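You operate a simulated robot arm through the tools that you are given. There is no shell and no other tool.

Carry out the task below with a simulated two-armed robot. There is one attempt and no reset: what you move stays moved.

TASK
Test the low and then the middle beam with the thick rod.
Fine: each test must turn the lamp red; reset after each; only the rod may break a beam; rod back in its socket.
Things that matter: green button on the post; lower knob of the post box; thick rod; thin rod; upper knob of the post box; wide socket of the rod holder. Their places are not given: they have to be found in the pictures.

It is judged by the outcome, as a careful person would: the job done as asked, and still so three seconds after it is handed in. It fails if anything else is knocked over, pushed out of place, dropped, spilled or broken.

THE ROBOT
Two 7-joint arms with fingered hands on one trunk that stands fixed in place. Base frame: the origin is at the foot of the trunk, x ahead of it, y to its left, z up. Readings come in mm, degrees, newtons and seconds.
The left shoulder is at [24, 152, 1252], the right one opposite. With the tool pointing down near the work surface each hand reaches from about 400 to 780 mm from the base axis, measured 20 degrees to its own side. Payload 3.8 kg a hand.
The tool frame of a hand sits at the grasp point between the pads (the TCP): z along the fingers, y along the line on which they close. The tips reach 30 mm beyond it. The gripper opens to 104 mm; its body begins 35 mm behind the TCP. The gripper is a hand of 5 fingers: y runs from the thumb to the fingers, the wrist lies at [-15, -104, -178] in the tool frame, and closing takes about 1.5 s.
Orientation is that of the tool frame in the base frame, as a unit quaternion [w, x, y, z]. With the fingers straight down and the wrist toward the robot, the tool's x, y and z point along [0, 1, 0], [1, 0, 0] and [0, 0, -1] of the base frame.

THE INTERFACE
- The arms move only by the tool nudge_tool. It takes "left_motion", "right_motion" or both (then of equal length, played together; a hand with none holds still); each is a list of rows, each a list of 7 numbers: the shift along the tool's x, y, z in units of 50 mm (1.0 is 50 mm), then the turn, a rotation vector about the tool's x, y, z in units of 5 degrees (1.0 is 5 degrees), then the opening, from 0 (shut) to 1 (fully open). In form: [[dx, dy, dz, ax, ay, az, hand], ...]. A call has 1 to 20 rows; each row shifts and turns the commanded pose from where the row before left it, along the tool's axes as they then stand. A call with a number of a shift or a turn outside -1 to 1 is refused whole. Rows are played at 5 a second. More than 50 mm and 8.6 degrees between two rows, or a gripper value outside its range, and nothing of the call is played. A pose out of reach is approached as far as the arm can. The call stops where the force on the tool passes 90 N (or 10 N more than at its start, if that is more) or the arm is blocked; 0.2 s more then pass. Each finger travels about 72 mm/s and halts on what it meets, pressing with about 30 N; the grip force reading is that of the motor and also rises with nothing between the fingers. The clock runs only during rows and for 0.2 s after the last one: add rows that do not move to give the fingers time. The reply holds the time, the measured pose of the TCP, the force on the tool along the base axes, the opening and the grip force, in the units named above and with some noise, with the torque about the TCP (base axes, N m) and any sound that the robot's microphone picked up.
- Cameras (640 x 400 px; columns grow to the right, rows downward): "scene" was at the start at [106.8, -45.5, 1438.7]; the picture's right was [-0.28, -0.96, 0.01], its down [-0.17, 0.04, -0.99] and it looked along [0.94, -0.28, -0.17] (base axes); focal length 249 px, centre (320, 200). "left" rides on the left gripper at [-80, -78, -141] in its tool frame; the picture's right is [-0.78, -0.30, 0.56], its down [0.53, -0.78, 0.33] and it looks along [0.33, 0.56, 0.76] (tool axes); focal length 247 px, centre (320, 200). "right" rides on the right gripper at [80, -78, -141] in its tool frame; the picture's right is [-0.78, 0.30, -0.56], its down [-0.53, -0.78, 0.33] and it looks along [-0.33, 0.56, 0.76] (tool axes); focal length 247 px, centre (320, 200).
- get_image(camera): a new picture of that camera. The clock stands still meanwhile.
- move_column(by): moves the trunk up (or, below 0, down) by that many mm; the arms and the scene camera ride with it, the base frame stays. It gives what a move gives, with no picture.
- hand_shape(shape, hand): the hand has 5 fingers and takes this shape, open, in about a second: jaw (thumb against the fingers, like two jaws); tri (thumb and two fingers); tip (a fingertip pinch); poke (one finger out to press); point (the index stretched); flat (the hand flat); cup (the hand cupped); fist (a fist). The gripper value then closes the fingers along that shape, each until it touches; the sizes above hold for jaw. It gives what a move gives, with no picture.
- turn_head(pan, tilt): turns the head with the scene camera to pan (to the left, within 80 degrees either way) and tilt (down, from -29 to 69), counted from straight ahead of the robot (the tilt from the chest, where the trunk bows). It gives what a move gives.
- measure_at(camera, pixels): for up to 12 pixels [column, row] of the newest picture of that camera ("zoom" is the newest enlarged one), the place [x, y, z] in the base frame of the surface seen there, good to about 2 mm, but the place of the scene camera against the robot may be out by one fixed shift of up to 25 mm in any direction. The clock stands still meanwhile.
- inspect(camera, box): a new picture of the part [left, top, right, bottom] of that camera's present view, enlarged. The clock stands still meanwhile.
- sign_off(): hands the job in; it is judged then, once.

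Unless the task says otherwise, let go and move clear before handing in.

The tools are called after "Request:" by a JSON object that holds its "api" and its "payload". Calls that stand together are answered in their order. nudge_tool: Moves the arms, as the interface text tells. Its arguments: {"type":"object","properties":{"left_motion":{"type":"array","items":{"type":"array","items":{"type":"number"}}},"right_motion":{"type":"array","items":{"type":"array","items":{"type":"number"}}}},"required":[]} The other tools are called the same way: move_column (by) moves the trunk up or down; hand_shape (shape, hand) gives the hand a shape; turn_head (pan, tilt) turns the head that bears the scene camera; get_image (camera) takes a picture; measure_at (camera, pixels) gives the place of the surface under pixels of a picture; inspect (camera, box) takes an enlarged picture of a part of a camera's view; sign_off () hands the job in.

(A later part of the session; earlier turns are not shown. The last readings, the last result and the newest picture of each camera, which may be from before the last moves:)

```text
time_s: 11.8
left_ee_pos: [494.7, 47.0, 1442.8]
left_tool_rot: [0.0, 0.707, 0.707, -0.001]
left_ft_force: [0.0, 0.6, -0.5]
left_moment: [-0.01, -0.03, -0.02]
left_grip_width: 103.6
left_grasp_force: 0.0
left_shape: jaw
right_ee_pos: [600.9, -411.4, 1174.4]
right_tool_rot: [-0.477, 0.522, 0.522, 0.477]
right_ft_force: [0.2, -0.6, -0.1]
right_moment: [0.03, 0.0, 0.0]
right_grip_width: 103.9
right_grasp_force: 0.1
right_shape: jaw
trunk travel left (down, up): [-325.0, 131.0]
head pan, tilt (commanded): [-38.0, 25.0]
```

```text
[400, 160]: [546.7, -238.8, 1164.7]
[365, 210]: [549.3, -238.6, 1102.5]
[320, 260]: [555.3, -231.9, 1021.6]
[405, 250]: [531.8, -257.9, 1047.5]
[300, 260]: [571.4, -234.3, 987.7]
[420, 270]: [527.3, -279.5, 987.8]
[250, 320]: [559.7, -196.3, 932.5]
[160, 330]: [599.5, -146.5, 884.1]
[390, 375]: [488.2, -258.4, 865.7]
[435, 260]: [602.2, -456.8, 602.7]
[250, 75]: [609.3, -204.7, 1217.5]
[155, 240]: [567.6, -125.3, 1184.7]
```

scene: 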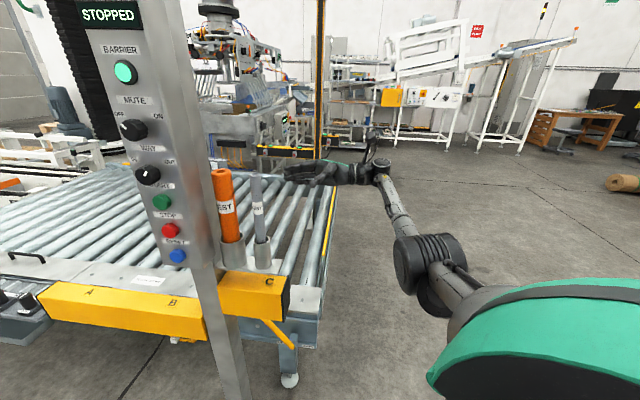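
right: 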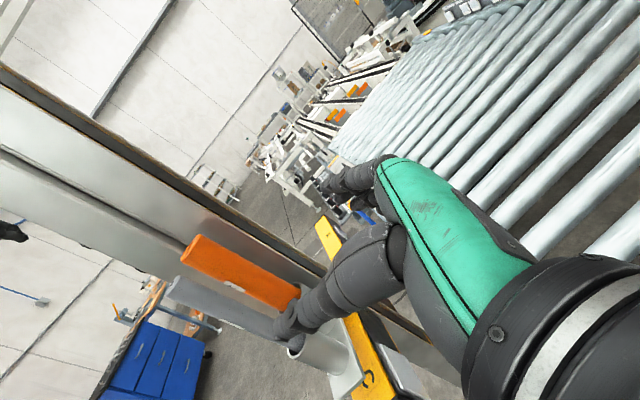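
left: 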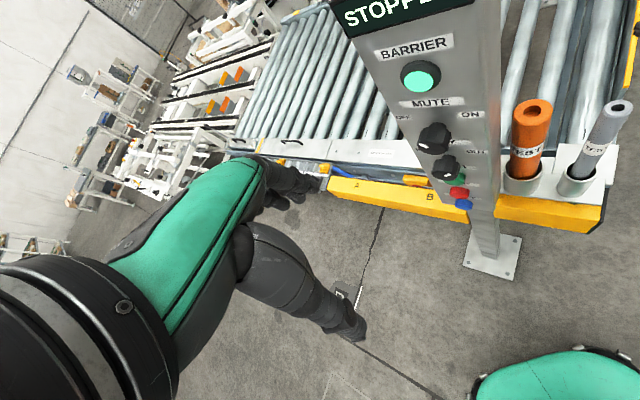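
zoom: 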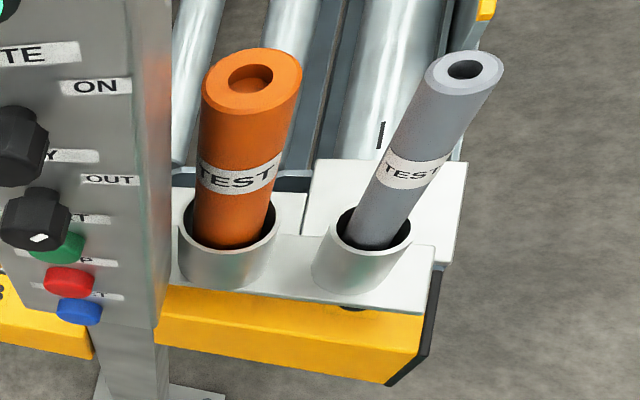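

The measurements agree: thick rod axis ≈ (601.5,-199), radius 20, top z 1228; wide tube outer radius 29, top z 1062; thin rod axis ≈ (551,-250); box right side and post close to the thick rod. Beams have no visible lenses, so I'll find them with the rod from the bottom up. First I bring the right hand up and turn its fingers back down.

Request:
{"api": "nudge_tool", "payload": {"right_motion": [[0.85, -0.5, 0, 0, 0, 0, 1], [0.85, -0.5, 0, 0, 0, 0, 1], [0.85, -0.5, 0, 0, 0, 0, 1], [0.85, -0.5, 0, 0, 0, 0, 1], [0, 0, 0, 0, -1, 0, 1], [0, 0, 0, 0, -1, 0, 1], [0, 0, 0, 0, -1, 0, 1], [0, 0, 0, 0, -1, 0, 1], [0, 0, 0, 0, -1, 0, 1], [0, 0, 0, 0, -1, 0, 1], [0, 0, 0, 0, -1, 0, 1], [0, 0, 0, 0, -1, 0, 1], [0, 0, 0, 0, -1, 0, 1], [0, 0, 0, 0, -1, 0, 1], [0, 0, 0, 0, -1, 0, 1], [0, 0, 0, 0, -1, 0, 1], [0, 0, 0, 0, -1, 0, 1], [0, 0, 0, 0, -1, 0, 1]]}}

```text
time_s: 15.6
left_ee_pos: [493.7, 48.9, 1442.7]
left_tool_rot: [0.001, 0.707, 0.707, 0.0]
left_ft_force: [0.4, 0.8, 1.0]
left_moment: [-0.02, 0.04, 0.01]
left_grip_width: 103.5
left_grasp_force: 0.1
left_shape: jaw
right_ee_pos: [501.3, -397.2, 1343.8]
right_tool_rot: [-0.091, 0.701, 0.701, 0.092]
right_ft_force: [0.1, 0.3, 0.1]
right_moment: [0.0, 0.01, 0.01]
right_grip_width: 103.5
right_grasp_force: 0.0
right_shape: jaw
trunk travel left (down, up): [-325.0, 131.0]
head pan, tilt (commanded): [-38.0, 25.0]
```

The right hand is at (501,-397,1344) with fingers down, tilted 15°. Now I yaw it by 45° so the fingers close across the row of rods.

Request:
{"api": "nudge_tool", "payload": {"right_motion": [[0, 0, 0, -0.259, 0, 0.966, 1], [0, 0, 0, -0.259, 0, 0.966, 1], [0, 0, 0, -0.259, 0, 0.966, 1], [0, 0, 0, -0.259, 0, 0.966, 1], [0, 0, 0, -0.259, 0, 0.966, 1], [0, 0, 0, -0.259, 0, 0.966, 1], [0, 0, 0, -0.259, 0, 0.966, 1], [0, 0, 0, -0.259, 0, 0.966, 1], [0, 0, 0, -0.259, 0, 0.966, 1], [0, 0, 0, 0, 0, 0, 1]]}}

Request:
{"api": "get_image", "payload": {"camera": "scene"}}

Request:
{"api": "get_image", "payload": {"camera": "right"}}

```text
time_s: 17.8
left_ee_pos: [495.4, 49.2, 1442.6]
left_tool_rot: [-0.001, 0.707, 0.707, -0.001]
left_ft_force: [0.8, 0.2, 0.7]
left_moment: [-0.01, 0.01, -0.01]
left_grip_width: 103.6
left_grasp_force: 0.1
left_shape: jaw
right_ee_pos: [501.0, -399.0, 1343.0]
right_tool_rot: [-0.05, 0.916, 0.379, 0.121]
right_ft_force: [-0.8, 0.2, -0.3]
right_moment: [-0.01, -0.02, -0.02]
right_grip_width: 103.5
right_grasp_force: 0.2
right_shape: jaw
trunk travel left (down, up): [-325.0, 131.0]
head pan, tilt (commanded): [-38.0, 25.0]
```

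```text
taken
```

scene: 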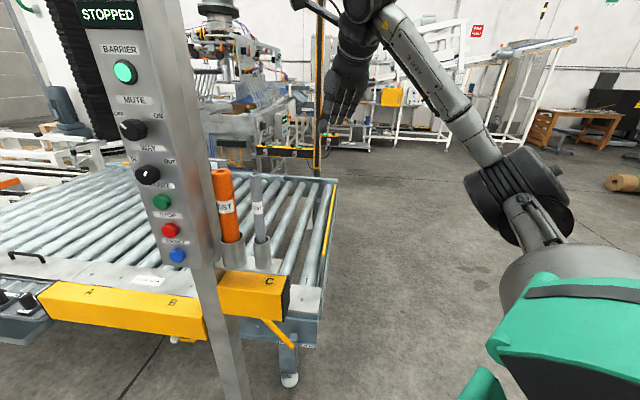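

```text
taken
```

right: 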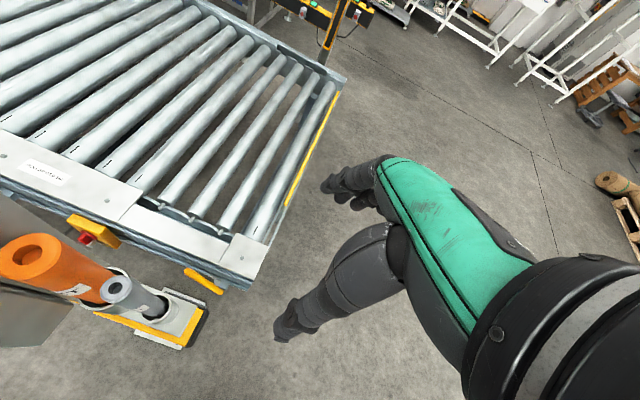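

The orientation is right (tool y ≈ (0.71,-0.71,0), z ≈ (0.18,0.18,-0.97)). I'll move to a staging point about 150 mm back from the thick rod's top along the approach.

Request:
{"api": "nudge_tool", "payload": {"right_motion": [[0.657, -0.285, 0.168, 0, 0, 0, 1], [0.657, -0.285, 0.168, 0, 0, 0, 1], [0.657, -0.285, 0.168, 0, 0, 0, 1], [0.657, -0.285, 0.168, 0, 0, 0, 1], [0.657, -0.285, 0.168, 0, 0, 0, 1], [0, 0, 0, 0, 0, 0, 1]]}}

Request:
{"api": "get_image", "payload": {"camera": "scene"}}

Request:
{"api": "get_image", "payload": {"camera": "right"}}

Request:
{"api": "get_image", "payload": {"camera": "left"}}

```text
time_s: 19.2
left_ee_pos: [494.1, 47.0, 1443.6]
left_tool_rot: [0.0, 0.707, 0.707, 0.0]
left_ft_force: [-0.1, 0.1, 0.5]
left_moment: [0.01, 0.02, 0.0]
left_grip_width: 103.6
left_grasp_force: 0.0
left_shape: jaw
right_ee_pos: [571.4, -228.9, 1344.2]
right_tool_rot: [-0.051, 0.916, 0.378, 0.12]
right_ft_force: [-0.5, -0.7, -0.6]
right_moment: [0.02, -0.02, -0.03]
right_grip_width: 103.7
right_grasp_force: 0.0
right_shape: jaw
trunk travel left (down, up): [-325.0, 131.0]
head pan, tilt (commanded): [-38.0, 25.0]
```

```text
taken
```

scene: 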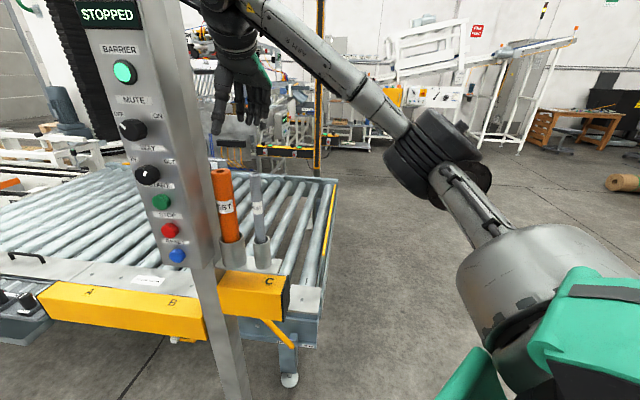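

```text
taken
```

right: 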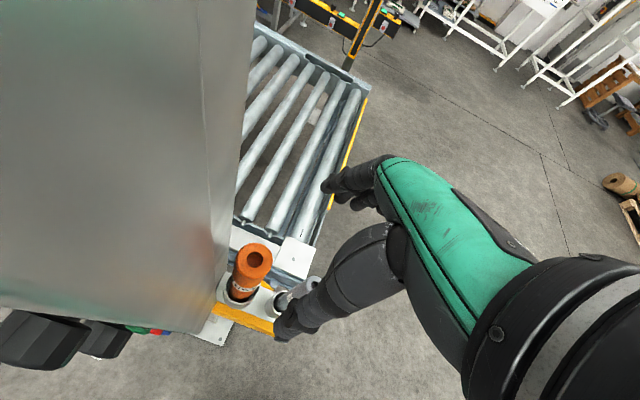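

```text
taken
```

left: 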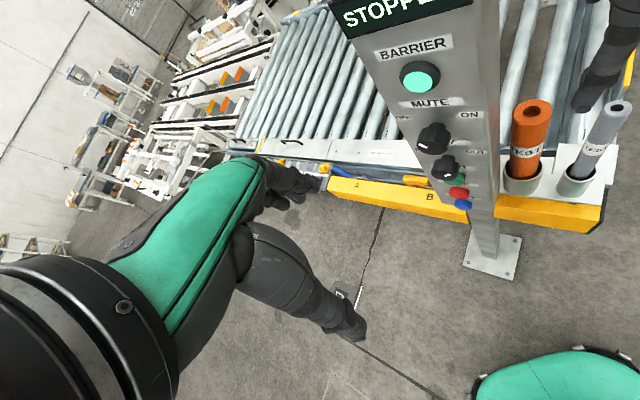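

The hand camera sits close to the box side (it fills the left half of the right view), so going straight down would bring it against the box. I'll look at the hand's true shape before choosing the approach tilt.

Request:
{"api": "inspect", "payload": {"camera": "scene", "box": [160, 0, 320, 140]}}

Request:
{"api": "measure_at", "payload": {"camera": "scene", "pixels": [[217, 130], [238, 122], [250, 122], [264, 115], [230, 85], [245, 80], [262, 80], [238, 50], [225, 30], [268, 70], [212, 115], [235, 100]]}}

Request:
{"api": "turn_head", "payload": {"pan": -20, "tilt": 5}}

Request:
{"api": "get_image", "payload": {"camera": "scene"}}

Request:
{"api": "inspect", "payload": {"camera": "scene", "box": [260, 80, 460, 280]}}

```text
2.86 times, centred on (240, 70) of scene
```

zoom: 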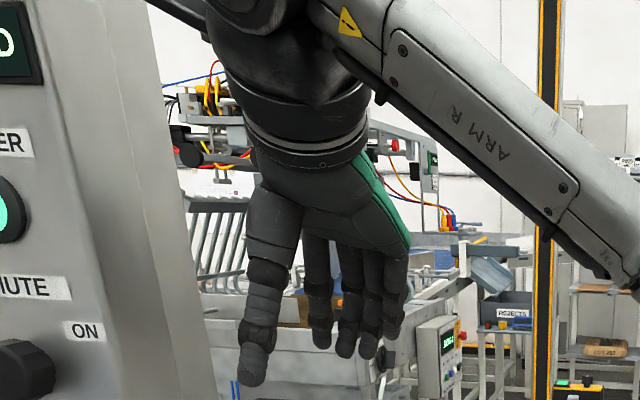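

```text
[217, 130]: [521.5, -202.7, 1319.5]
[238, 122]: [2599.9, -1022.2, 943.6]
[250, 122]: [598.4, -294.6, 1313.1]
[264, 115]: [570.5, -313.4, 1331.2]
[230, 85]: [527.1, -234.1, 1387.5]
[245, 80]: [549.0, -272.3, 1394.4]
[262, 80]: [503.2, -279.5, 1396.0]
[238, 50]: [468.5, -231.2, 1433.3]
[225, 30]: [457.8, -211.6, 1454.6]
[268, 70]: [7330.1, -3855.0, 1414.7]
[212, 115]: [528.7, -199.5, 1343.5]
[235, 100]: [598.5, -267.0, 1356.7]
```

```text
time_s: 20.0
left_ee_pos: [494.6, 48.2, 1444.0]
left_tool_rot: [0.0, 0.707, 0.707, 0.0]
left_ft_force: [-0.5, -0.3, 0.1]
left_moment: [0.02, 0.04, 0.01]
left_grip_width: 103.7
left_grasp_force: 0.1
left_shape: jaw
right_ee_pos: [572.9, -227.8, 1344.2]
right_tool_rot: [-0.05, 0.916, 0.38, 0.12]
right_ft_force: [-0.8, 0.4, -0.2]
right_moment: [0.0, 0.0, -0.03]
right_grip_width: 103.9
right_grasp_force: 0.0
right_shape: jaw
trunk travel left (down, up): [-325.0, 131.0]
head pan, tilt (commanded): [-20.0, 5.0]
```

```text
taken
```

scene: 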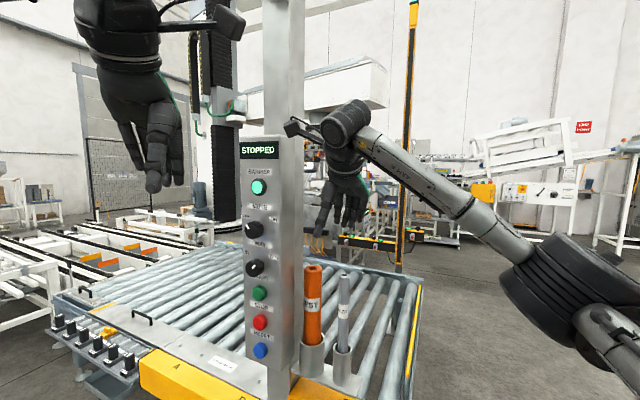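

```text
2.00 times, centred on (360, 180) of scene
```

zoom: 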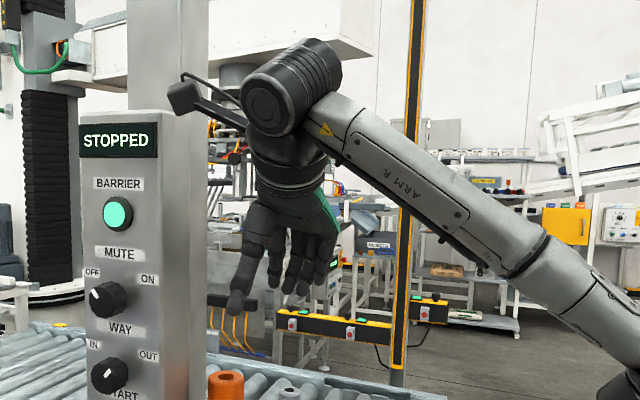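

The thumb is near tool x≈0 and the little finger near x≈-40, so a shape using only thumb and two fingers will leave more room beside the thin rod. I'll set "tri" on the right hand and look.

Request:
{"api": "hand_shape", "payload": {"hand": "right", "shape": "tri"}}

Request:
{"api": "get_image", "payload": {"camera": "scene"}}

Request:
{"api": "inspect", "payload": {"camera": "scene", "box": [280, 110, 400, 260]}}

Request:
{"api": "get_image", "payload": {"camera": "right"}}

```text
time_s: 20.9
left_ee_pos: [494.3, 48.0, 1444.2]
left_tool_rot: [0.0, 0.707, 0.707, 0.0]
left_ft_force: [-0.6, -0.6, 0.2]
left_moment: [-0.01, -0.02, 0.01]
left_grip_width: 103.5
left_grasp_force: 0.0
left_shape: jaw
right_ee_pos: [571.5, -228.5, 1343.2]
right_tool_rot: [-0.05, 0.916, 0.379, 0.122]
right_ft_force: [-0.2, -0.4, 0.1]
right_moment: [0.0, 0.01, -0.01]
right_grip_width: 103.7
right_grasp_force: 0.0
right_shape: tri
trunk travel left (down, up): [-325.0, 131.0]
head pan, tilt (commanded): [-20.0, 5.0]
```

```text
taken
```

scene: 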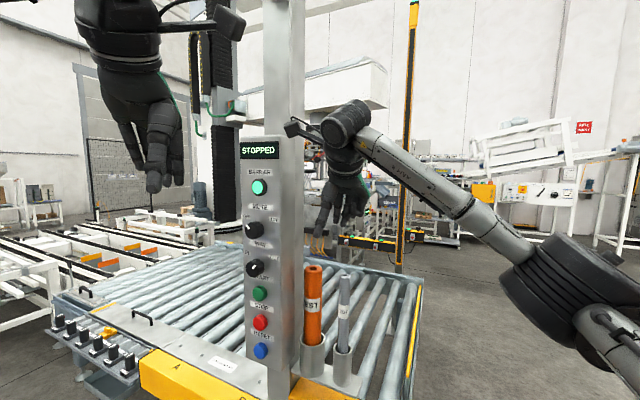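

```text
2.67 times, centred on (340, 185) of scene
```

zoom: 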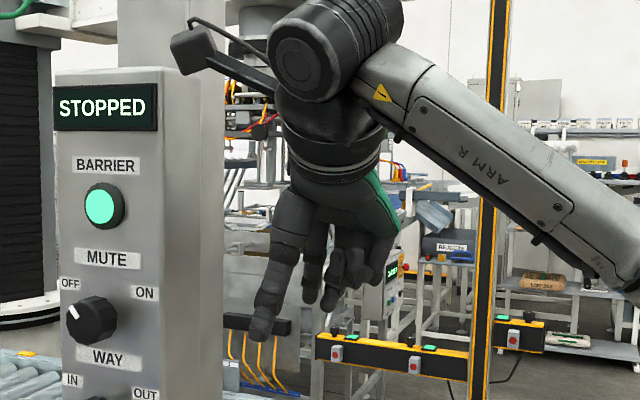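

```text
taken
```

right: 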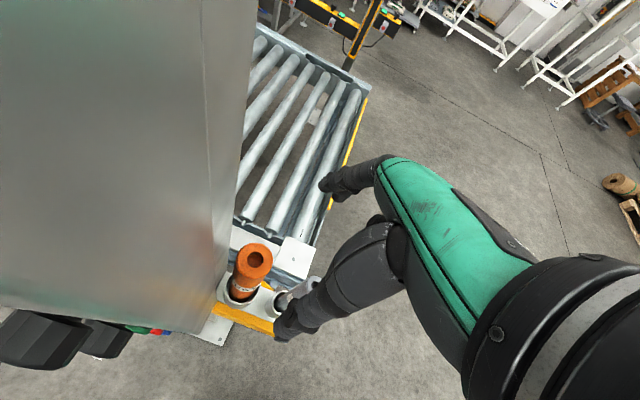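

In "tri" the ring and little fingers fold away. I'll use a better approach: yaw of about -10° with the hand leaning back 25° (fingers pointing forward-down), which keeps the camera in front of the box and clear of it.

Request:
{"api": "nudge_tool", "payload": {"right_motion": [[0, 0, 0, 0, -1, 0, 1], [0, 0, 0, 0, -1, 0, 1], [0, 0, 0, 0, -1, 0, 1], [0, 0, 0, 0, 0, -1, 1], [0, 0, 0, 0, 0, -1, 1], [0, 0, 0, 0, 0, -1, 1], [0, 0, 0, 0, 0, -1, 1], [0, 0, 0, 0, 0, -1, 1], [0, 0, 0, 0, 0, -1, 1], [0, 0, 0, 0, 0, -1, 1], [0, 0, 0, -1, 0, 0, 1], [0, 0, 0, -1, 0, 0, 1], [0, 0, 0, -1, 0, 0, 1], [0, 0, 0, -1, 0, 0, 1], [0, 0, 0, -1, 0, 0, 1], [0, 0, 0, 0, 0, 0, 1]]}}

Request:
{"api": "get_image", "payload": {"camera": "right"}}

Request:
{"api": "get_image", "payload": {"camera": "scene"}}

```text
time_s: 24.3
left_ee_pos: [495.7, 48.7, 1443.6]
left_tool_rot: [0.0, 0.707, 0.707, 0.0]
left_ft_force: [0.0, -0.5, 0.2]
left_moment: [-0.02, 0.02, -0.01]
left_grip_width: 103.5
left_grasp_force: 0.1
left_shape: jaw
right_ee_pos: [570.1, -228.5, 1345.4]
right_tool_rot: [0.165, 0.748, 0.628, 0.139]
right_ft_force: [0.0, -0.2, 0.7]
right_moment: [0.0, 0.0, 0.04]
right_grip_width: 103.7
right_grasp_force: 0.2
right_shape: tri
trunk travel left (down, up): [-325.0, 131.0]
head pan, tilt (commanded): [-20.0, 5.0]
```

```text
taken
```

right: 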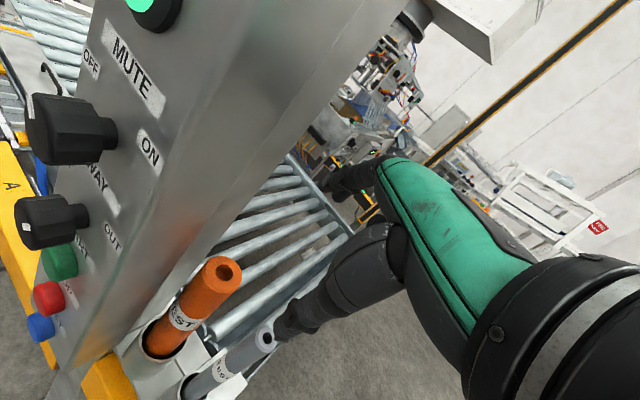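

```text
taken
```

scene: 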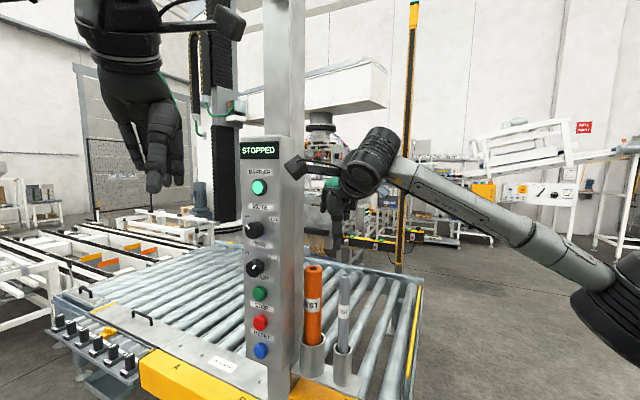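

The hand camera now sees both rods and the box clearly. I'll measure the rod tops from here.

Request:
{"api": "inspect", "payload": {"camera": "right", "box": [120, 230, 300, 400]}}

Request:
{"api": "measure_at", "payload": {"camera": "right", "pixels": [[207, 266], [238, 272], [228, 258], [218, 286], [190, 300], [205, 310], [185, 322], [170, 315], [258, 335], [275, 340], [150, 330], [165, 352]]}}

```text
2.35 times, centred on (210, 315) of right
```

zoom: 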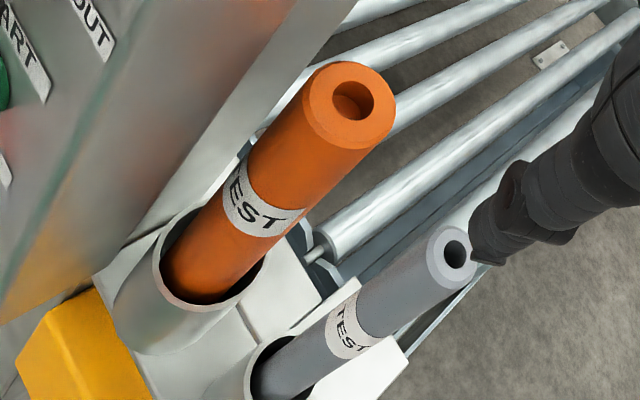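

```text
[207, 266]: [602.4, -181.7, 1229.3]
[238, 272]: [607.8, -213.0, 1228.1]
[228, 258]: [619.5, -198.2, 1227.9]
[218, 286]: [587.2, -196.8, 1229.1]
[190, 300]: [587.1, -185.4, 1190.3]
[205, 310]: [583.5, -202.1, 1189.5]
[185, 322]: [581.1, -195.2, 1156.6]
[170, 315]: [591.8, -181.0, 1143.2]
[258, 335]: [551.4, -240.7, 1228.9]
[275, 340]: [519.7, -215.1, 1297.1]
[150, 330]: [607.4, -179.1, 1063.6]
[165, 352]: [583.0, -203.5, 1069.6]
```

The rod axis is confirmed near (602,-198.5). I'll yaw a further 10° to keep fingers away from the post and the beam plane, and back off to a staging point, then look at the folded fingers.

Request:
{"api": "nudge_tool", "payload": {"right_motion": [[0, -0.678, -0.148, 0, 0, 0, 0.8], [0, 0, 0, 0, -0.423, 0.906, 0.8], [0, 0, 0, 0, -0.423, 0.906, 0.8], [0, 0, 0, 0, 0, 0, 0.8]]}}

Request:
{"api": "turn_head", "payload": {"pan": -30, "tilt": 20}}

Request:
{"api": "get_image", "payload": {"camera": "scene"}}

Request:
{"api": "get_image", "payload": {"camera": "right"}}

Request:
{"api": "get_image", "payload": {"camera": "left"}}

```text
time_s: 25.3
left_ee_pos: [493.6, 48.5, 1443.5]
left_tool_rot: [0.0, 0.707, 0.708, 0.0]
left_ft_force: [0.6, -0.8, -0.5]
left_moment: [-0.04, -0.02, -0.01]
left_grip_width: 104.0
left_grasp_force: 0.0
left_shape: jaw
right_ee_pos: [536.8, -222.2, 1338.4]
right_tool_rot: [0.177, 0.8, 0.559, 0.124]
right_ft_force: [-0.3, 0.5, 0.2]
right_moment: [0.01, -0.03, 0.01]
right_grip_width: 83.4
right_grasp_force: 0.1
right_shape: tri
trunk travel left (down, up): [-325.0, 131.0]
head pan, tilt (commanded): [-20.0, 5.0]
```

```text
time_s: 26.1
left_ee_pos: [494.2, 48.7, 1443.9]
left_tool_rot: [-0.001, 0.707, 0.707, 0.001]
left_ft_force: [-0.5, -0.6, 0.4]
left_moment: [0.04, -0.04, -0.03]
left_grip_width: 103.6
left_grasp_force: 0.1
left_shape: jaw
right_ee_pos: [537.0, -221.7, 1337.8]
right_tool_rot: [0.178, 0.8, 0.56, 0.124]
right_ft_force: [1.2, 0.6, 0.6]
right_moment: [0.0, 0.0, 0.02]
right_grip_width: 83.4
right_grasp_force: 0.0
right_shape: tri
trunk travel left (down, up): [-325.0, 131.0]
head pan, tilt (commanded): [-30.0, 20.0]
```

```text
taken
```

scene: 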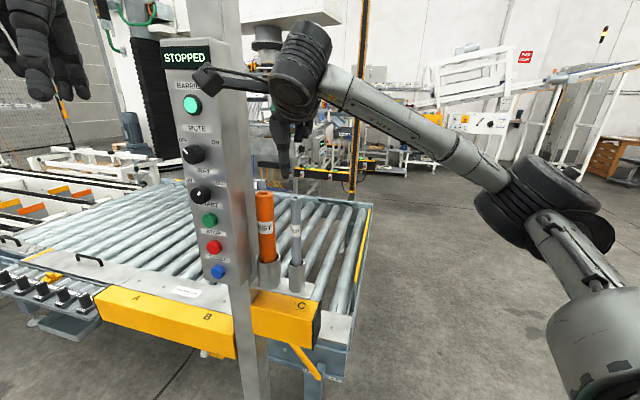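

```text
taken
```

right: 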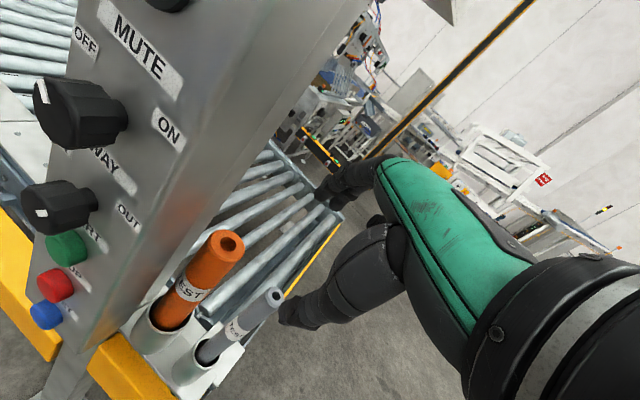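

```text
taken
```

left: 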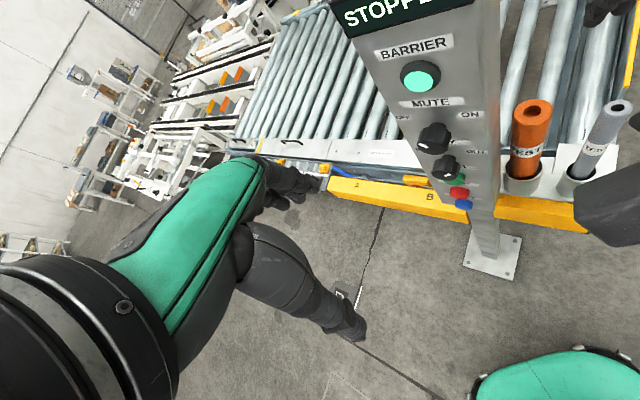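

I'll measure where the thumb and index tips are in this "tri" shape from the hand's own camera.

Request:
{"api": "inspect", "payload": {"camera": "right", "box": [260, 140, 420, 340]}}

Request:
{"api": "measure_at", "payload": {"camera": "right", "pixels": [[287, 312], [300, 308], [330, 285], [330, 310], [345, 250], [322, 190], [335, 180], [328, 200], [350, 178], [380, 235], [390, 290], [372, 215]]}}

Request:
{"api": "inspect", "payload": {"camera": "scene", "box": [230, 70, 350, 190]}}

```text
2.00 times, centred on (340, 240) of right
```

zoom: 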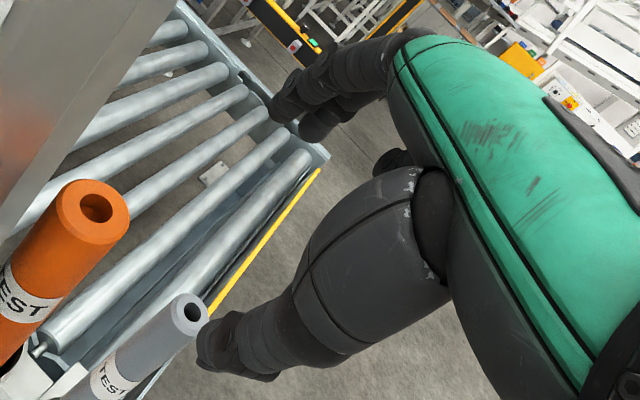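

```text
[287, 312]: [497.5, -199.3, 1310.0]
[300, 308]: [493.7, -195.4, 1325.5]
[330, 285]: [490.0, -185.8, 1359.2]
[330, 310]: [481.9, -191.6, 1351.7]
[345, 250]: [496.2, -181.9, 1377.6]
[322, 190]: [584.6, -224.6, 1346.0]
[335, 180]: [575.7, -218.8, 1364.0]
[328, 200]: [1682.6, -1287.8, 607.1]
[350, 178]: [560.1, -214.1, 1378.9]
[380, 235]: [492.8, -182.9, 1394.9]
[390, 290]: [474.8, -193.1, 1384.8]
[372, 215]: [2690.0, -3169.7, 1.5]
```

```text
3.33 times, centred on (290, 130) of scene
```

zoom: 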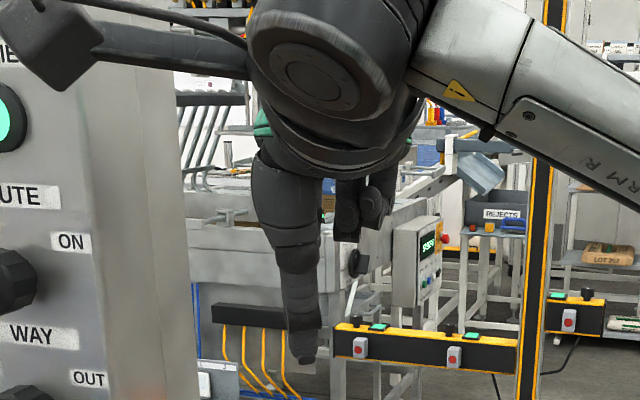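

The tri pads are centred near tool x≈0 with the index's outer side at x≈+15, so the rod should sit at the TCP centre. I'll check where the folded fingers are in the newest zoom before descending.

Request:
{"api": "measure_at", "payload": {"camera": "zoom", "pixels": [[375, 200], [348, 215], [346, 236], [375, 220], [306, 340], [310, 355], [380, 180], [60, 45]]}}

Request:
{"api": "inspect", "payload": {"camera": "left", "box": [540, 0, 640, 130]}}

```text
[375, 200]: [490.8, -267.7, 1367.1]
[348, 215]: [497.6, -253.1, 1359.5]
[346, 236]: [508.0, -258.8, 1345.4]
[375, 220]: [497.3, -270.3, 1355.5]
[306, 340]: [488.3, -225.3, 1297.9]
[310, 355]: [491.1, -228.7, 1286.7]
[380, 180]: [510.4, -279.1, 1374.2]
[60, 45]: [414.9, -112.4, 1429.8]
```

```text
3.08 times, centred on (590, 65) of left
```

zoom: 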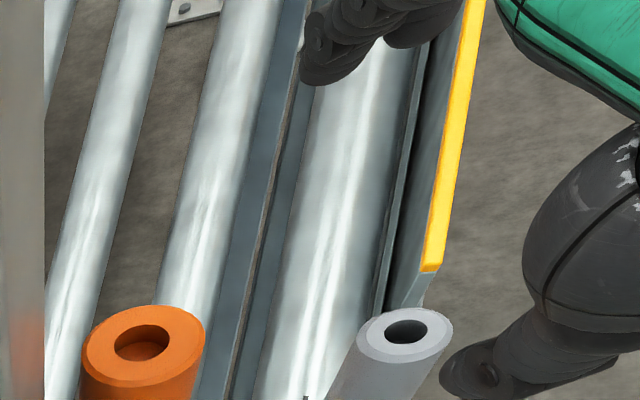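

The folded fingers will pass about 8 mm from the thin rod's top at a slightly higher grip (TCP z≈1217). I'll line up and descend most of the way, then check.

Request:
{"api": "nudge_tool", "payload": {"right_motion": [[0.886, -0.06, 0, 0, 0, 0, 0.8], [0, 0, 0.5, 0, 0, 0, 0.8], [0, 0, 0.5, 0, 0, 0, 0.8], [0, 0, 0.5, 0, 0, 0, 0.8], [0, 0, 0.4, 0, 0, 0, 0.8], [0, 0, 0, 0, 0, 0, 0.8]]}}

Request:
{"api": "get_image", "payload": {"camera": "right"}}

Request:
{"api": "get_image", "payload": {"camera": "scene"}}

Request:
{"api": "inspect", "payload": {"camera": "left", "box": [480, 0, 640, 200]}}

```text
time_s: 27.5
left_ee_pos: [494.5, 48.6, 1442.8]
left_tool_rot: [0.0, 0.707, 0.707, 0.0]
left_ft_force: [-0.6, 0.1, 0.3]
left_moment: [0.01, 0.04, 0.0]
left_grip_width: 103.8
left_grasp_force: 0.1
left_shape: jaw
right_ee_pos: [589.2, -194.3, 1250.1]
right_tool_rot: [0.177, 0.8, 0.56, 0.124]
right_ft_force: [-0.3, -0.4, 0.8]
right_moment: [0.0, 0.01, -0.03]
right_grip_width: 83.3
right_grasp_force: 0.1
right_shape: tri
trunk travel left (down, up): [-325.0, 131.0]
head pan, tilt (commanded): [-30.0, 20.0]
```

```text
taken
```

right: 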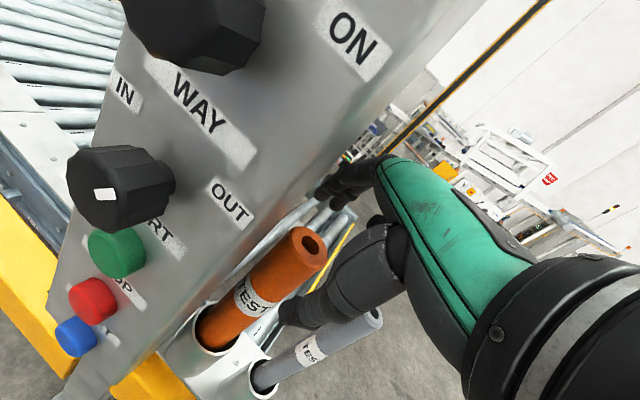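

```text
taken
```

scene: 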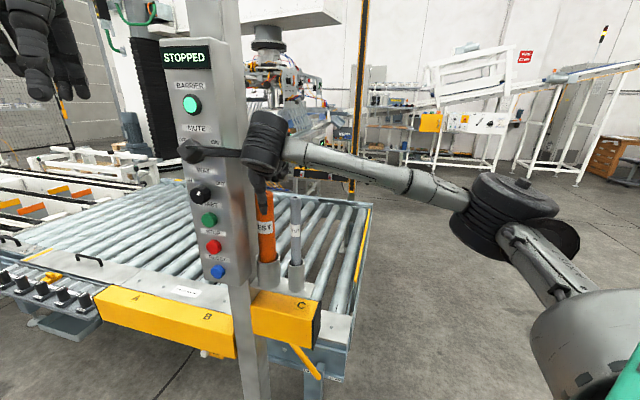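

```text
2.00 times, centred on (560, 100) of left
```

zoom: 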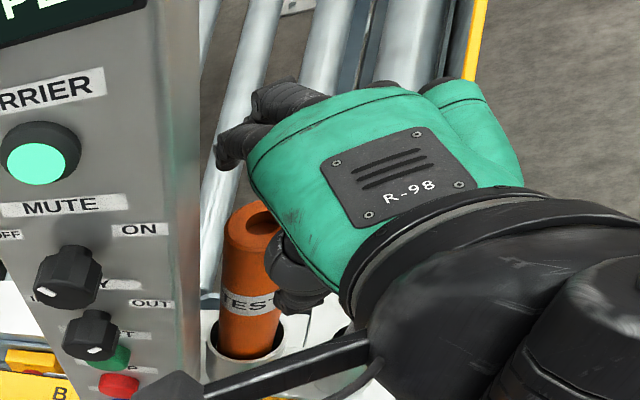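

The thumb is in front of and the fingers behind the rod, all clear. I'll descend the last 37 mm.

Request:
{"api": "nudge_tool", "payload": {"right_motion": [[0, 0, 0.37, 0, 0, 0, 0.8], [0, 0, 0.37, 0, 0, 0, 0.8], [0, 0, 0, 0, 0, 0, 0.8]]}}

Request:
{"api": "get_image", "payload": {"camera": "right"}}

Request:
{"api": "inspect", "payload": {"camera": "left", "box": [480, 0, 640, 200]}}

Request:
{"api": "inspect", "payload": {"camera": "scene", "box": [180, 90, 340, 290]}}

```text
time_s: 28.3
left_ee_pos: [493.7, 48.3, 1443.6]
left_tool_rot: [-0.001, 0.707, 0.707, 0.0]
left_ft_force: [-0.8, -1.0, 0.3]
left_moment: [0.0, 0.0, 0.0]
left_grip_width: 103.5
left_grasp_force: 0.0
left_shape: jaw
right_ee_pos: [602.2, -198.7, 1215.4]
right_tool_rot: [0.177, 0.8, 0.559, 0.124]
right_ft_force: [0.1, -0.3, 0.2]
right_moment: [0.0, -0.01, 0.0]
right_grip_width: 83.3
right_grasp_force: 0.0
right_shape: tri
trunk travel left (down, up): [-325.0, 131.0]
head pan, tilt (commanded): [-30.0, 20.0]
```

```text
taken
```

right: 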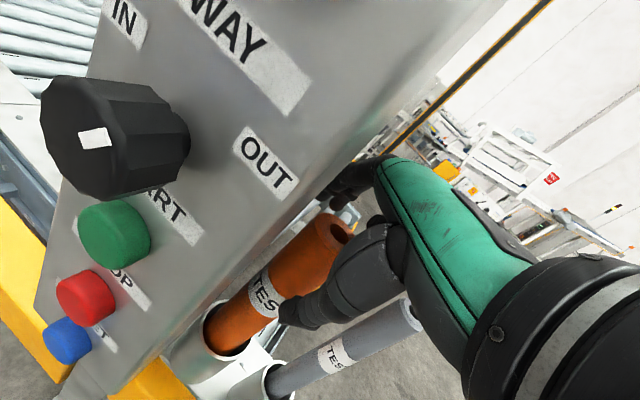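

```text
2.00 times, centred on (560, 100) of left
```

zoom: 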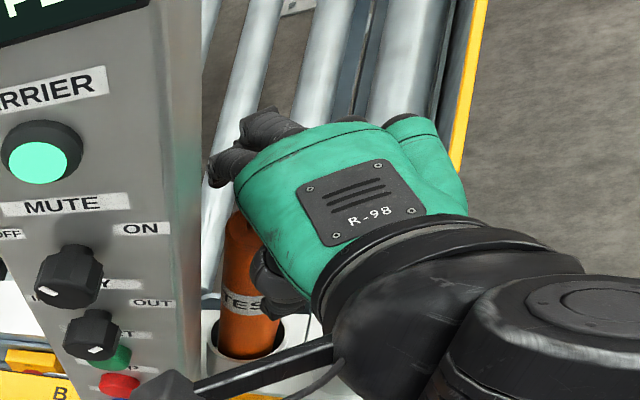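

```text
2.00 times, centred on (260, 190) of scene
```

zoom: 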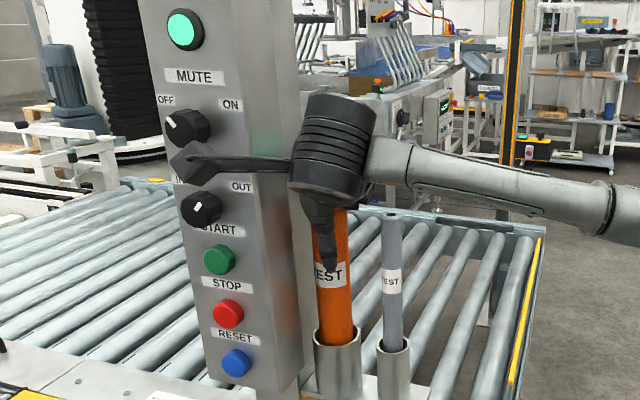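

The hand is in place with the TCP on the rod axis at z 1215 and the lamp is still green. Now I close the fingers.

Request:
{"api": "nudge_tool", "payload": {"right_motion": [[0, 0, 0, 0, 0, 0, 0.6], [0, 0, 0, 0, 0, 0, 0.4], [0, 0, 0, 0, 0, 0, 0.2], [0, 0, 0, 0, 0, 0, 0], [0, 0, 0, 0, 0, 0, 0], [0, 0, 0, 0, 0, 0, 0], [0, 0, 0, 0, 0, 0, 0], [0, 0, 0, 0, 0, 0, 0]]}}

Request:
{"api": "get_image", "payload": {"camera": "right"}}

Request:
{"api": "inspect", "payload": {"camera": "left", "box": [480, 0, 640, 200]}}

Request:
{"api": "inspect", "payload": {"camera": "scene", "box": [180, 90, 340, 290]}}

```text
time_s: 30.1
left_ee_pos: [494.9, 48.3, 1443.4]
left_tool_rot: [0.0, 0.708, 0.707, 0.001]
left_ft_force: [-0.2, -0.5, 0.8]
left_moment: [0.0, -0.02, 0.01]
left_grip_width: 103.4
left_grasp_force: 0.1
left_shape: jaw
right_ee_pos: [603.5, -199.1, 1217.6]
right_tool_rot: [0.178, 0.8, 0.56, 0.124]
right_ft_force: [-2.3, 0.8, 0.2]
right_moment: [0.13, 0.33, 0.0]
right_grip_width: 38.0
right_grasp_force: 30.3
right_shape: tri
trunk travel left (down, up): [-325.0, 131.0]
head pan, tilt (commanded): [-30.0, 20.0]
```

```text
taken
```

right: 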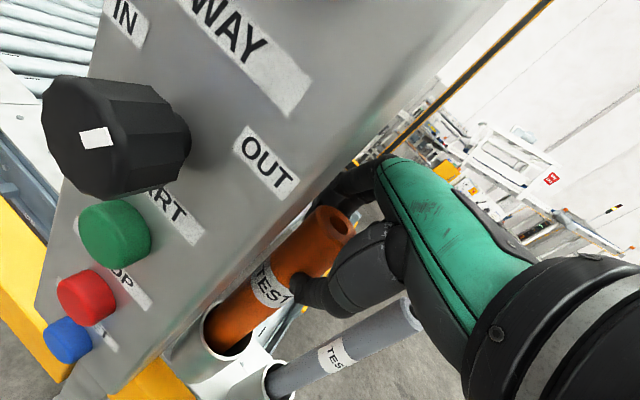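

```text
2.00 times, centred on (560, 100) of left
```

zoom: 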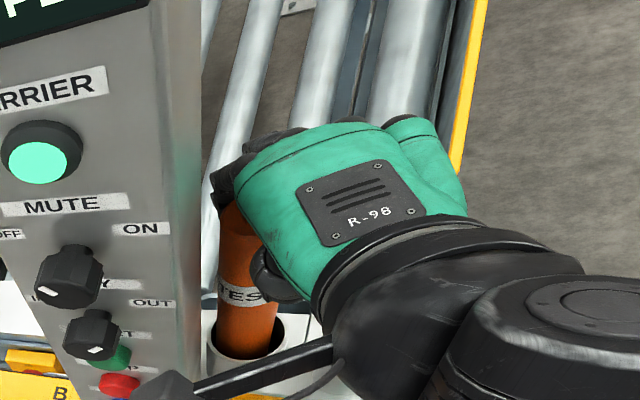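

```text
2.00 times, centred on (260, 190) of scene
```

zoom: 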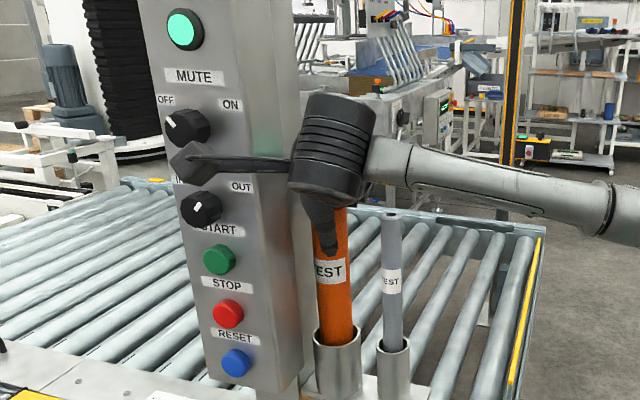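

The grip holds the rod (38 mm, 30 N). I'll lift it straight up about 110 mm, out of the tube.

Request:
{"api": "nudge_tool", "payload": {"right_motion": [[0, 0.12, -0.25, 0, 0, 0, 0], [0, 0.2327, -0.498, 0, 0, 0, 0], [0, 0.2327, -0.498, 0, 0, 0, 0], [0, 0.2327, -0.498, 0, 0, 0, 0], [0, 0.12, -0.25, 0, 0, 0, 0], [0, 0, 0, 0, 0, 0, 0]]}}

Request:
{"api": "get_image", "payload": {"camera": "right"}}

Request:
{"api": "get_image", "payload": {"camera": "scene"}}

Request:
{"api": "inspect", "payload": {"camera": "left", "box": [480, 0, 640, 200]}}

```text
time_s: 31.5
left_ee_pos: [495.3, 47.4, 1442.4]
left_tool_rot: [0.0, 0.706, 0.708, -0.001]
left_ft_force: [0.2, -0.5, -0.2]
left_moment: [0.01, 0.03, -0.03]
left_grip_width: 103.7
left_grasp_force: 0.0
left_shape: jaw
right_ee_pos: [603.8, -199.5, 1327.7]
right_tool_rot: [0.177, 0.8, 0.559, 0.123]
right_ft_force: [0.0, -0.2, -2.8]
right_moment: [0.01, 0.03, 0.03]
right_grip_width: 37.2
right_grasp_force: 29.9
right_shape: tri
trunk travel left (down, up): [-325.0, 131.0]
head pan, tilt (commanded): [-30.0, 20.0]
```

```text
taken
```

right: 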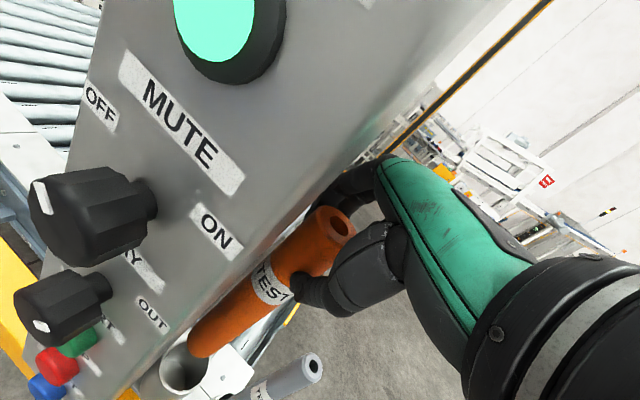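

```text
taken
```

scene: 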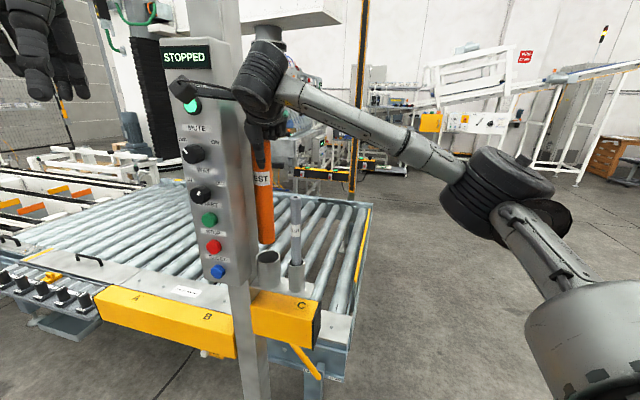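

```text
2.00 times, centred on (560, 100) of left
```

zoom: 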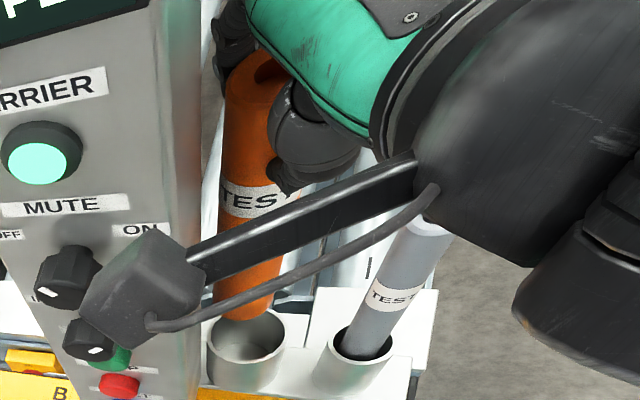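

The rod is out of the tube and hangs straight; it weighs about 0.28 kg. I'll measure its lower end to get its length and check it is clear of the socket.

Request:
{"api": "measure_at", "payload": {"camera": "right", "pixels": [[197, 345], [200, 330], [205, 350], [185, 370], [215, 330], [325, 215], [345, 235], [312, 367]]}}

Request:
{"api": "measure_at", "payload": {"camera": "scene", "pixels": [[266, 240], [260, 200], [272, 200], [266, 170], [268, 255], [296, 200]]}}

Request:
{"api": "get_image", "payload": {"camera": "left"}}

```text
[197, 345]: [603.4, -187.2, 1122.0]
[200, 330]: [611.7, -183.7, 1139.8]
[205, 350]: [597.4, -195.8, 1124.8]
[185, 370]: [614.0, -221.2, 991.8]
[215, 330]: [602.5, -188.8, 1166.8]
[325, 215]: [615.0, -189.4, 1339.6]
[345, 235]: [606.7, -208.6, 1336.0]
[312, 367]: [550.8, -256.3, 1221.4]
```

```text
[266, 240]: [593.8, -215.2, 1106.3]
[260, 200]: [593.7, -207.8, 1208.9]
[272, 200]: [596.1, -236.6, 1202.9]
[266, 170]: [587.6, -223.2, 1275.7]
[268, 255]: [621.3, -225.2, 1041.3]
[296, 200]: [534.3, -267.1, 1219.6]
```

```text
taken
```

left: 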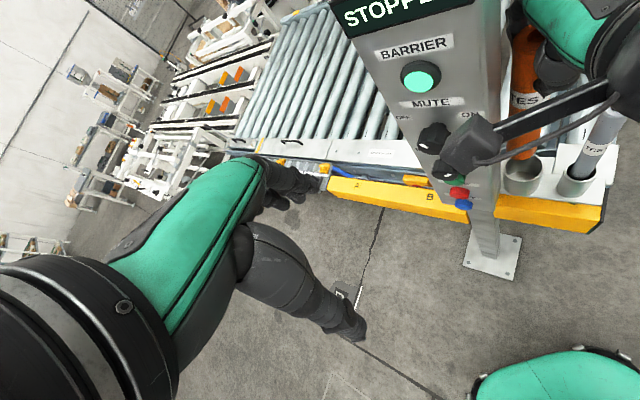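

The rod is about 230 mm long. Before crossing the barrier I want to look for beam marks on the post's left side, so I'll swing the left hand's camera around to look at it.

Request:
{"api": "nudge_tool", "payload": {"left_motion": [[0.2, 0.4, 0.2, 0, 0, 1, 1], [0.2, 0.4, 0.2, 0, 0, 1, 1], [0.3, 0.3, 0.2, 0, 0, 1, 1], [0.3, 0.3, 0.2, 0, 0, 1, 1], [0, 0, 0.2, 0, 0, 1, 1], [0, 0, 0.2, 0, 0, 1, 1], [0, 0, 0.2, 0, 0, 1, 1], [0, 0, 0.2, 0, 0, 1, 1], [0, 0, 0, 0, 0, 1, 1], [0, 0, 0, 0, 0, 1, 1], [0, 0, 0, 0, 0, 1, 1], [0, 0, 0, 0, 0, 1, 1], [0, 0, 0, 0, 0, 1, 1], [0, 0, 0, 0, 0, 1, 1], [0, 0, 0, 0, 0, 1, 1], [0, 0, 0, 0, 0, 1, 1], [0, 0, 0, 0, 0, 1, 1], [0, 0, 0, 0, 0, 1, 1], [0, 0, 0, 0, 0, 0, 1]]}}

Request:
{"api": "get_image", "payload": {"camera": "left"}}

Request:
{"api": "get_image", "payload": {"camera": "scene"}}

```text
time_s: 35.5
left_ee_pos: [571.5, 90.7, 1376.8]
left_tool_rot: [0.0, 0.877, 0.481, 0.0]
left_ft_force: [-0.6, -0.7, 0.4]
left_moment: [0.03, -0.01, 0.0]
left_grip_width: 103.4
left_grasp_force: 0.1
left_shape: jaw
left hand out of reach, approached as far as the arm can: row 7, 8, 9, 10, 11, 12, 13, 14, 15, 16, 17, 18
right_ee_pos: [603.1, -199.7, 1327.2]
right_tool_rot: [0.177, 0.8, 0.56, 0.123]
right_ft_force: [0.1, 0.1, -2.9]
right_moment: [0.02, 0.04, -0.01]
right_grip_width: 37.2
right_grasp_force: 29.7
right_shape: tri
trunk travel left (down, up): [-325.0, 131.0]
head pan, tilt (commanded): [-30.0, 20.0]
```

```text
taken
```

left: 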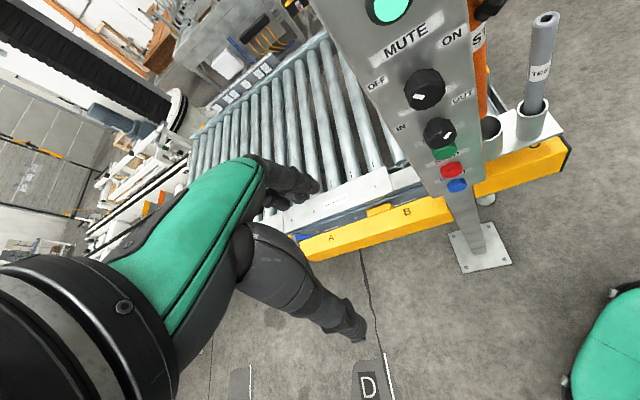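

```text
taken
```

scene: 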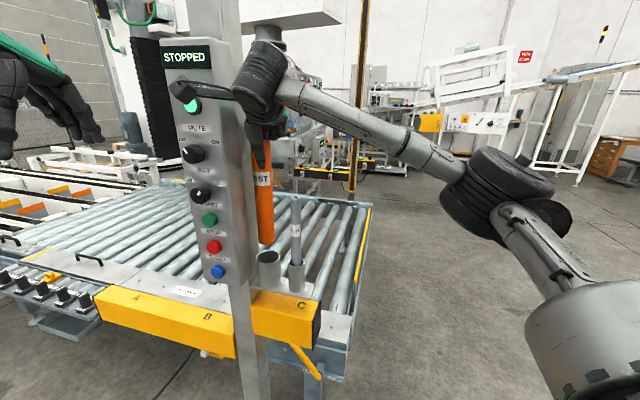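

The left arm met a limit at about -33° yaw. I'll lean its fingers forward (which raises the view) and try the yaw again.

Request:
{"api": "nudge_tool", "payload": {"left_motion": [[0, 0, 0, -1, 0, 0, 1], [0, 0, 0, -1, 0, 0, 1], [0, 0, 0, -1, 0, 0, 1], [0, 0, 0, -1, 0, 0, 1], [0, 0, 0, -1, 0, 0, 1], [0, 0, 0, -1, 0, 0, 1], [0, 0, 0, -1, 0, 0, 1], [0, 0, 0, -1, 0, 0, 1], [0, 0, 0, 0, -0.643, 0.766, 1], [0, 0, 0, 0, -0.643, 0.766, 1], [0, 0, 0, 0, -0.643, 0.766, 1], [0, 0, 0, 0, -0.643, 0.766, 1], [0, 0, 0, 0, -0.643, 0.766, 1], [0, 0, 0, 0, -0.643, 0.766, 1], [0, 0, 0, 0, 0, 0, 1]]}}

Request:
{"api": "get_image", "payload": {"camera": "left"}}

```text
time_s: 38.7
left_ee_pos: [571.6, 89.8, 1377.8]
left_tool_rot: [0.313, 0.86, 0.379, 0.138]
left_ft_force: [0.6, 1.1, 1.4]
left_moment: [-0.01, 0.04, 0.03]
left_grip_width: 103.7
left_grasp_force: 0.1
left_shape: jaw
left hand out of reach, approached as far as the arm can: row 11, 12, 13, 14
right_ee_pos: [604.4, -198.5, 1327.0]
right_tool_rot: [0.177, 0.8, 0.56, 0.124]
right_ft_force: [-0.2, -1.2, -1.2]
right_moment: [-0.01, 0.02, 0.0]
right_grip_width: 37.8
right_grasp_force: 29.4
right_shape: tri
trunk travel left (down, up): [-325.0, 131.0]
head pan, tilt (commanded): [-30.0, 20.0]
```

```text
taken
```

left: 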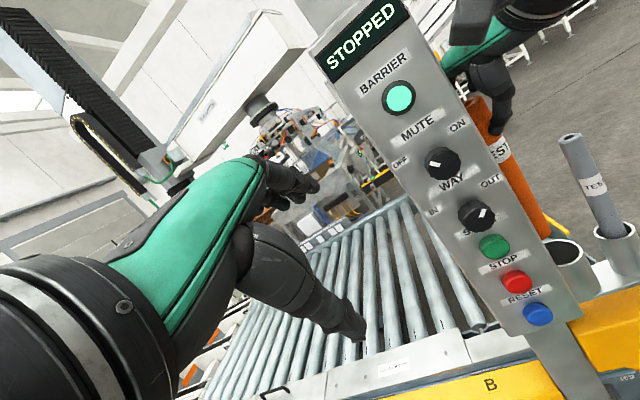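

The left camera now faces the panel. I'll move the left hand 150 mm to the side (along its x) to see the post's left flank.

Request:
{"api": "nudge_tool", "payload": {"left_motion": [[0.9, 0, 0, 0, 0, 0, 1], [0.9, 0, 0, 0, 0, 0, 1], [0.9, 0, 0, 0, 0, 0, 1], [0.9, 0, 0, 0, 0, 0, 1], [0, 0, 0, 0, 0, 0, 1]]}}

Request:
{"api": "get_image", "payload": {"camera": "left"}}

```text
time_s: 39.9
left_ee_pos: [573.3, 89.5, 1378.4]
left_tool_rot: [0.313, 0.86, 0.379, 0.138]
left_ft_force: [-0.7, 0.2, -0.2]
left_moment: [0.02, 0.04, -0.01]
left_grip_width: 103.9
left_grasp_force: 0.1
left_shape: jaw
left hand out of reach, approached as far as the arm can: row 1, 2, 3, 4
right_ee_pos: [604.6, -198.7, 1326.7]
right_tool_rot: [0.177, 0.8, 0.56, 0.124]
right_ft_force: [0.4, 0.3, -1.5]
right_moment: [0.0, 0.0, -0.02]
right_grip_width: 37.3
right_grasp_force: 30.6
right_shape: tri
trunk travel left (down, up): [-325.0, 131.0]
head pan, tilt (commanded): [-30.0, 20.0]
```

```text
taken
```

left: 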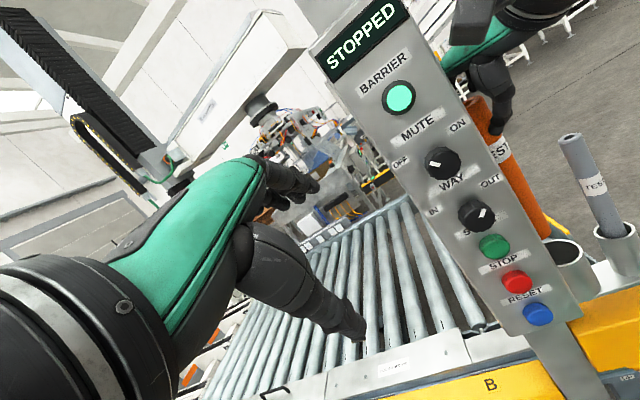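

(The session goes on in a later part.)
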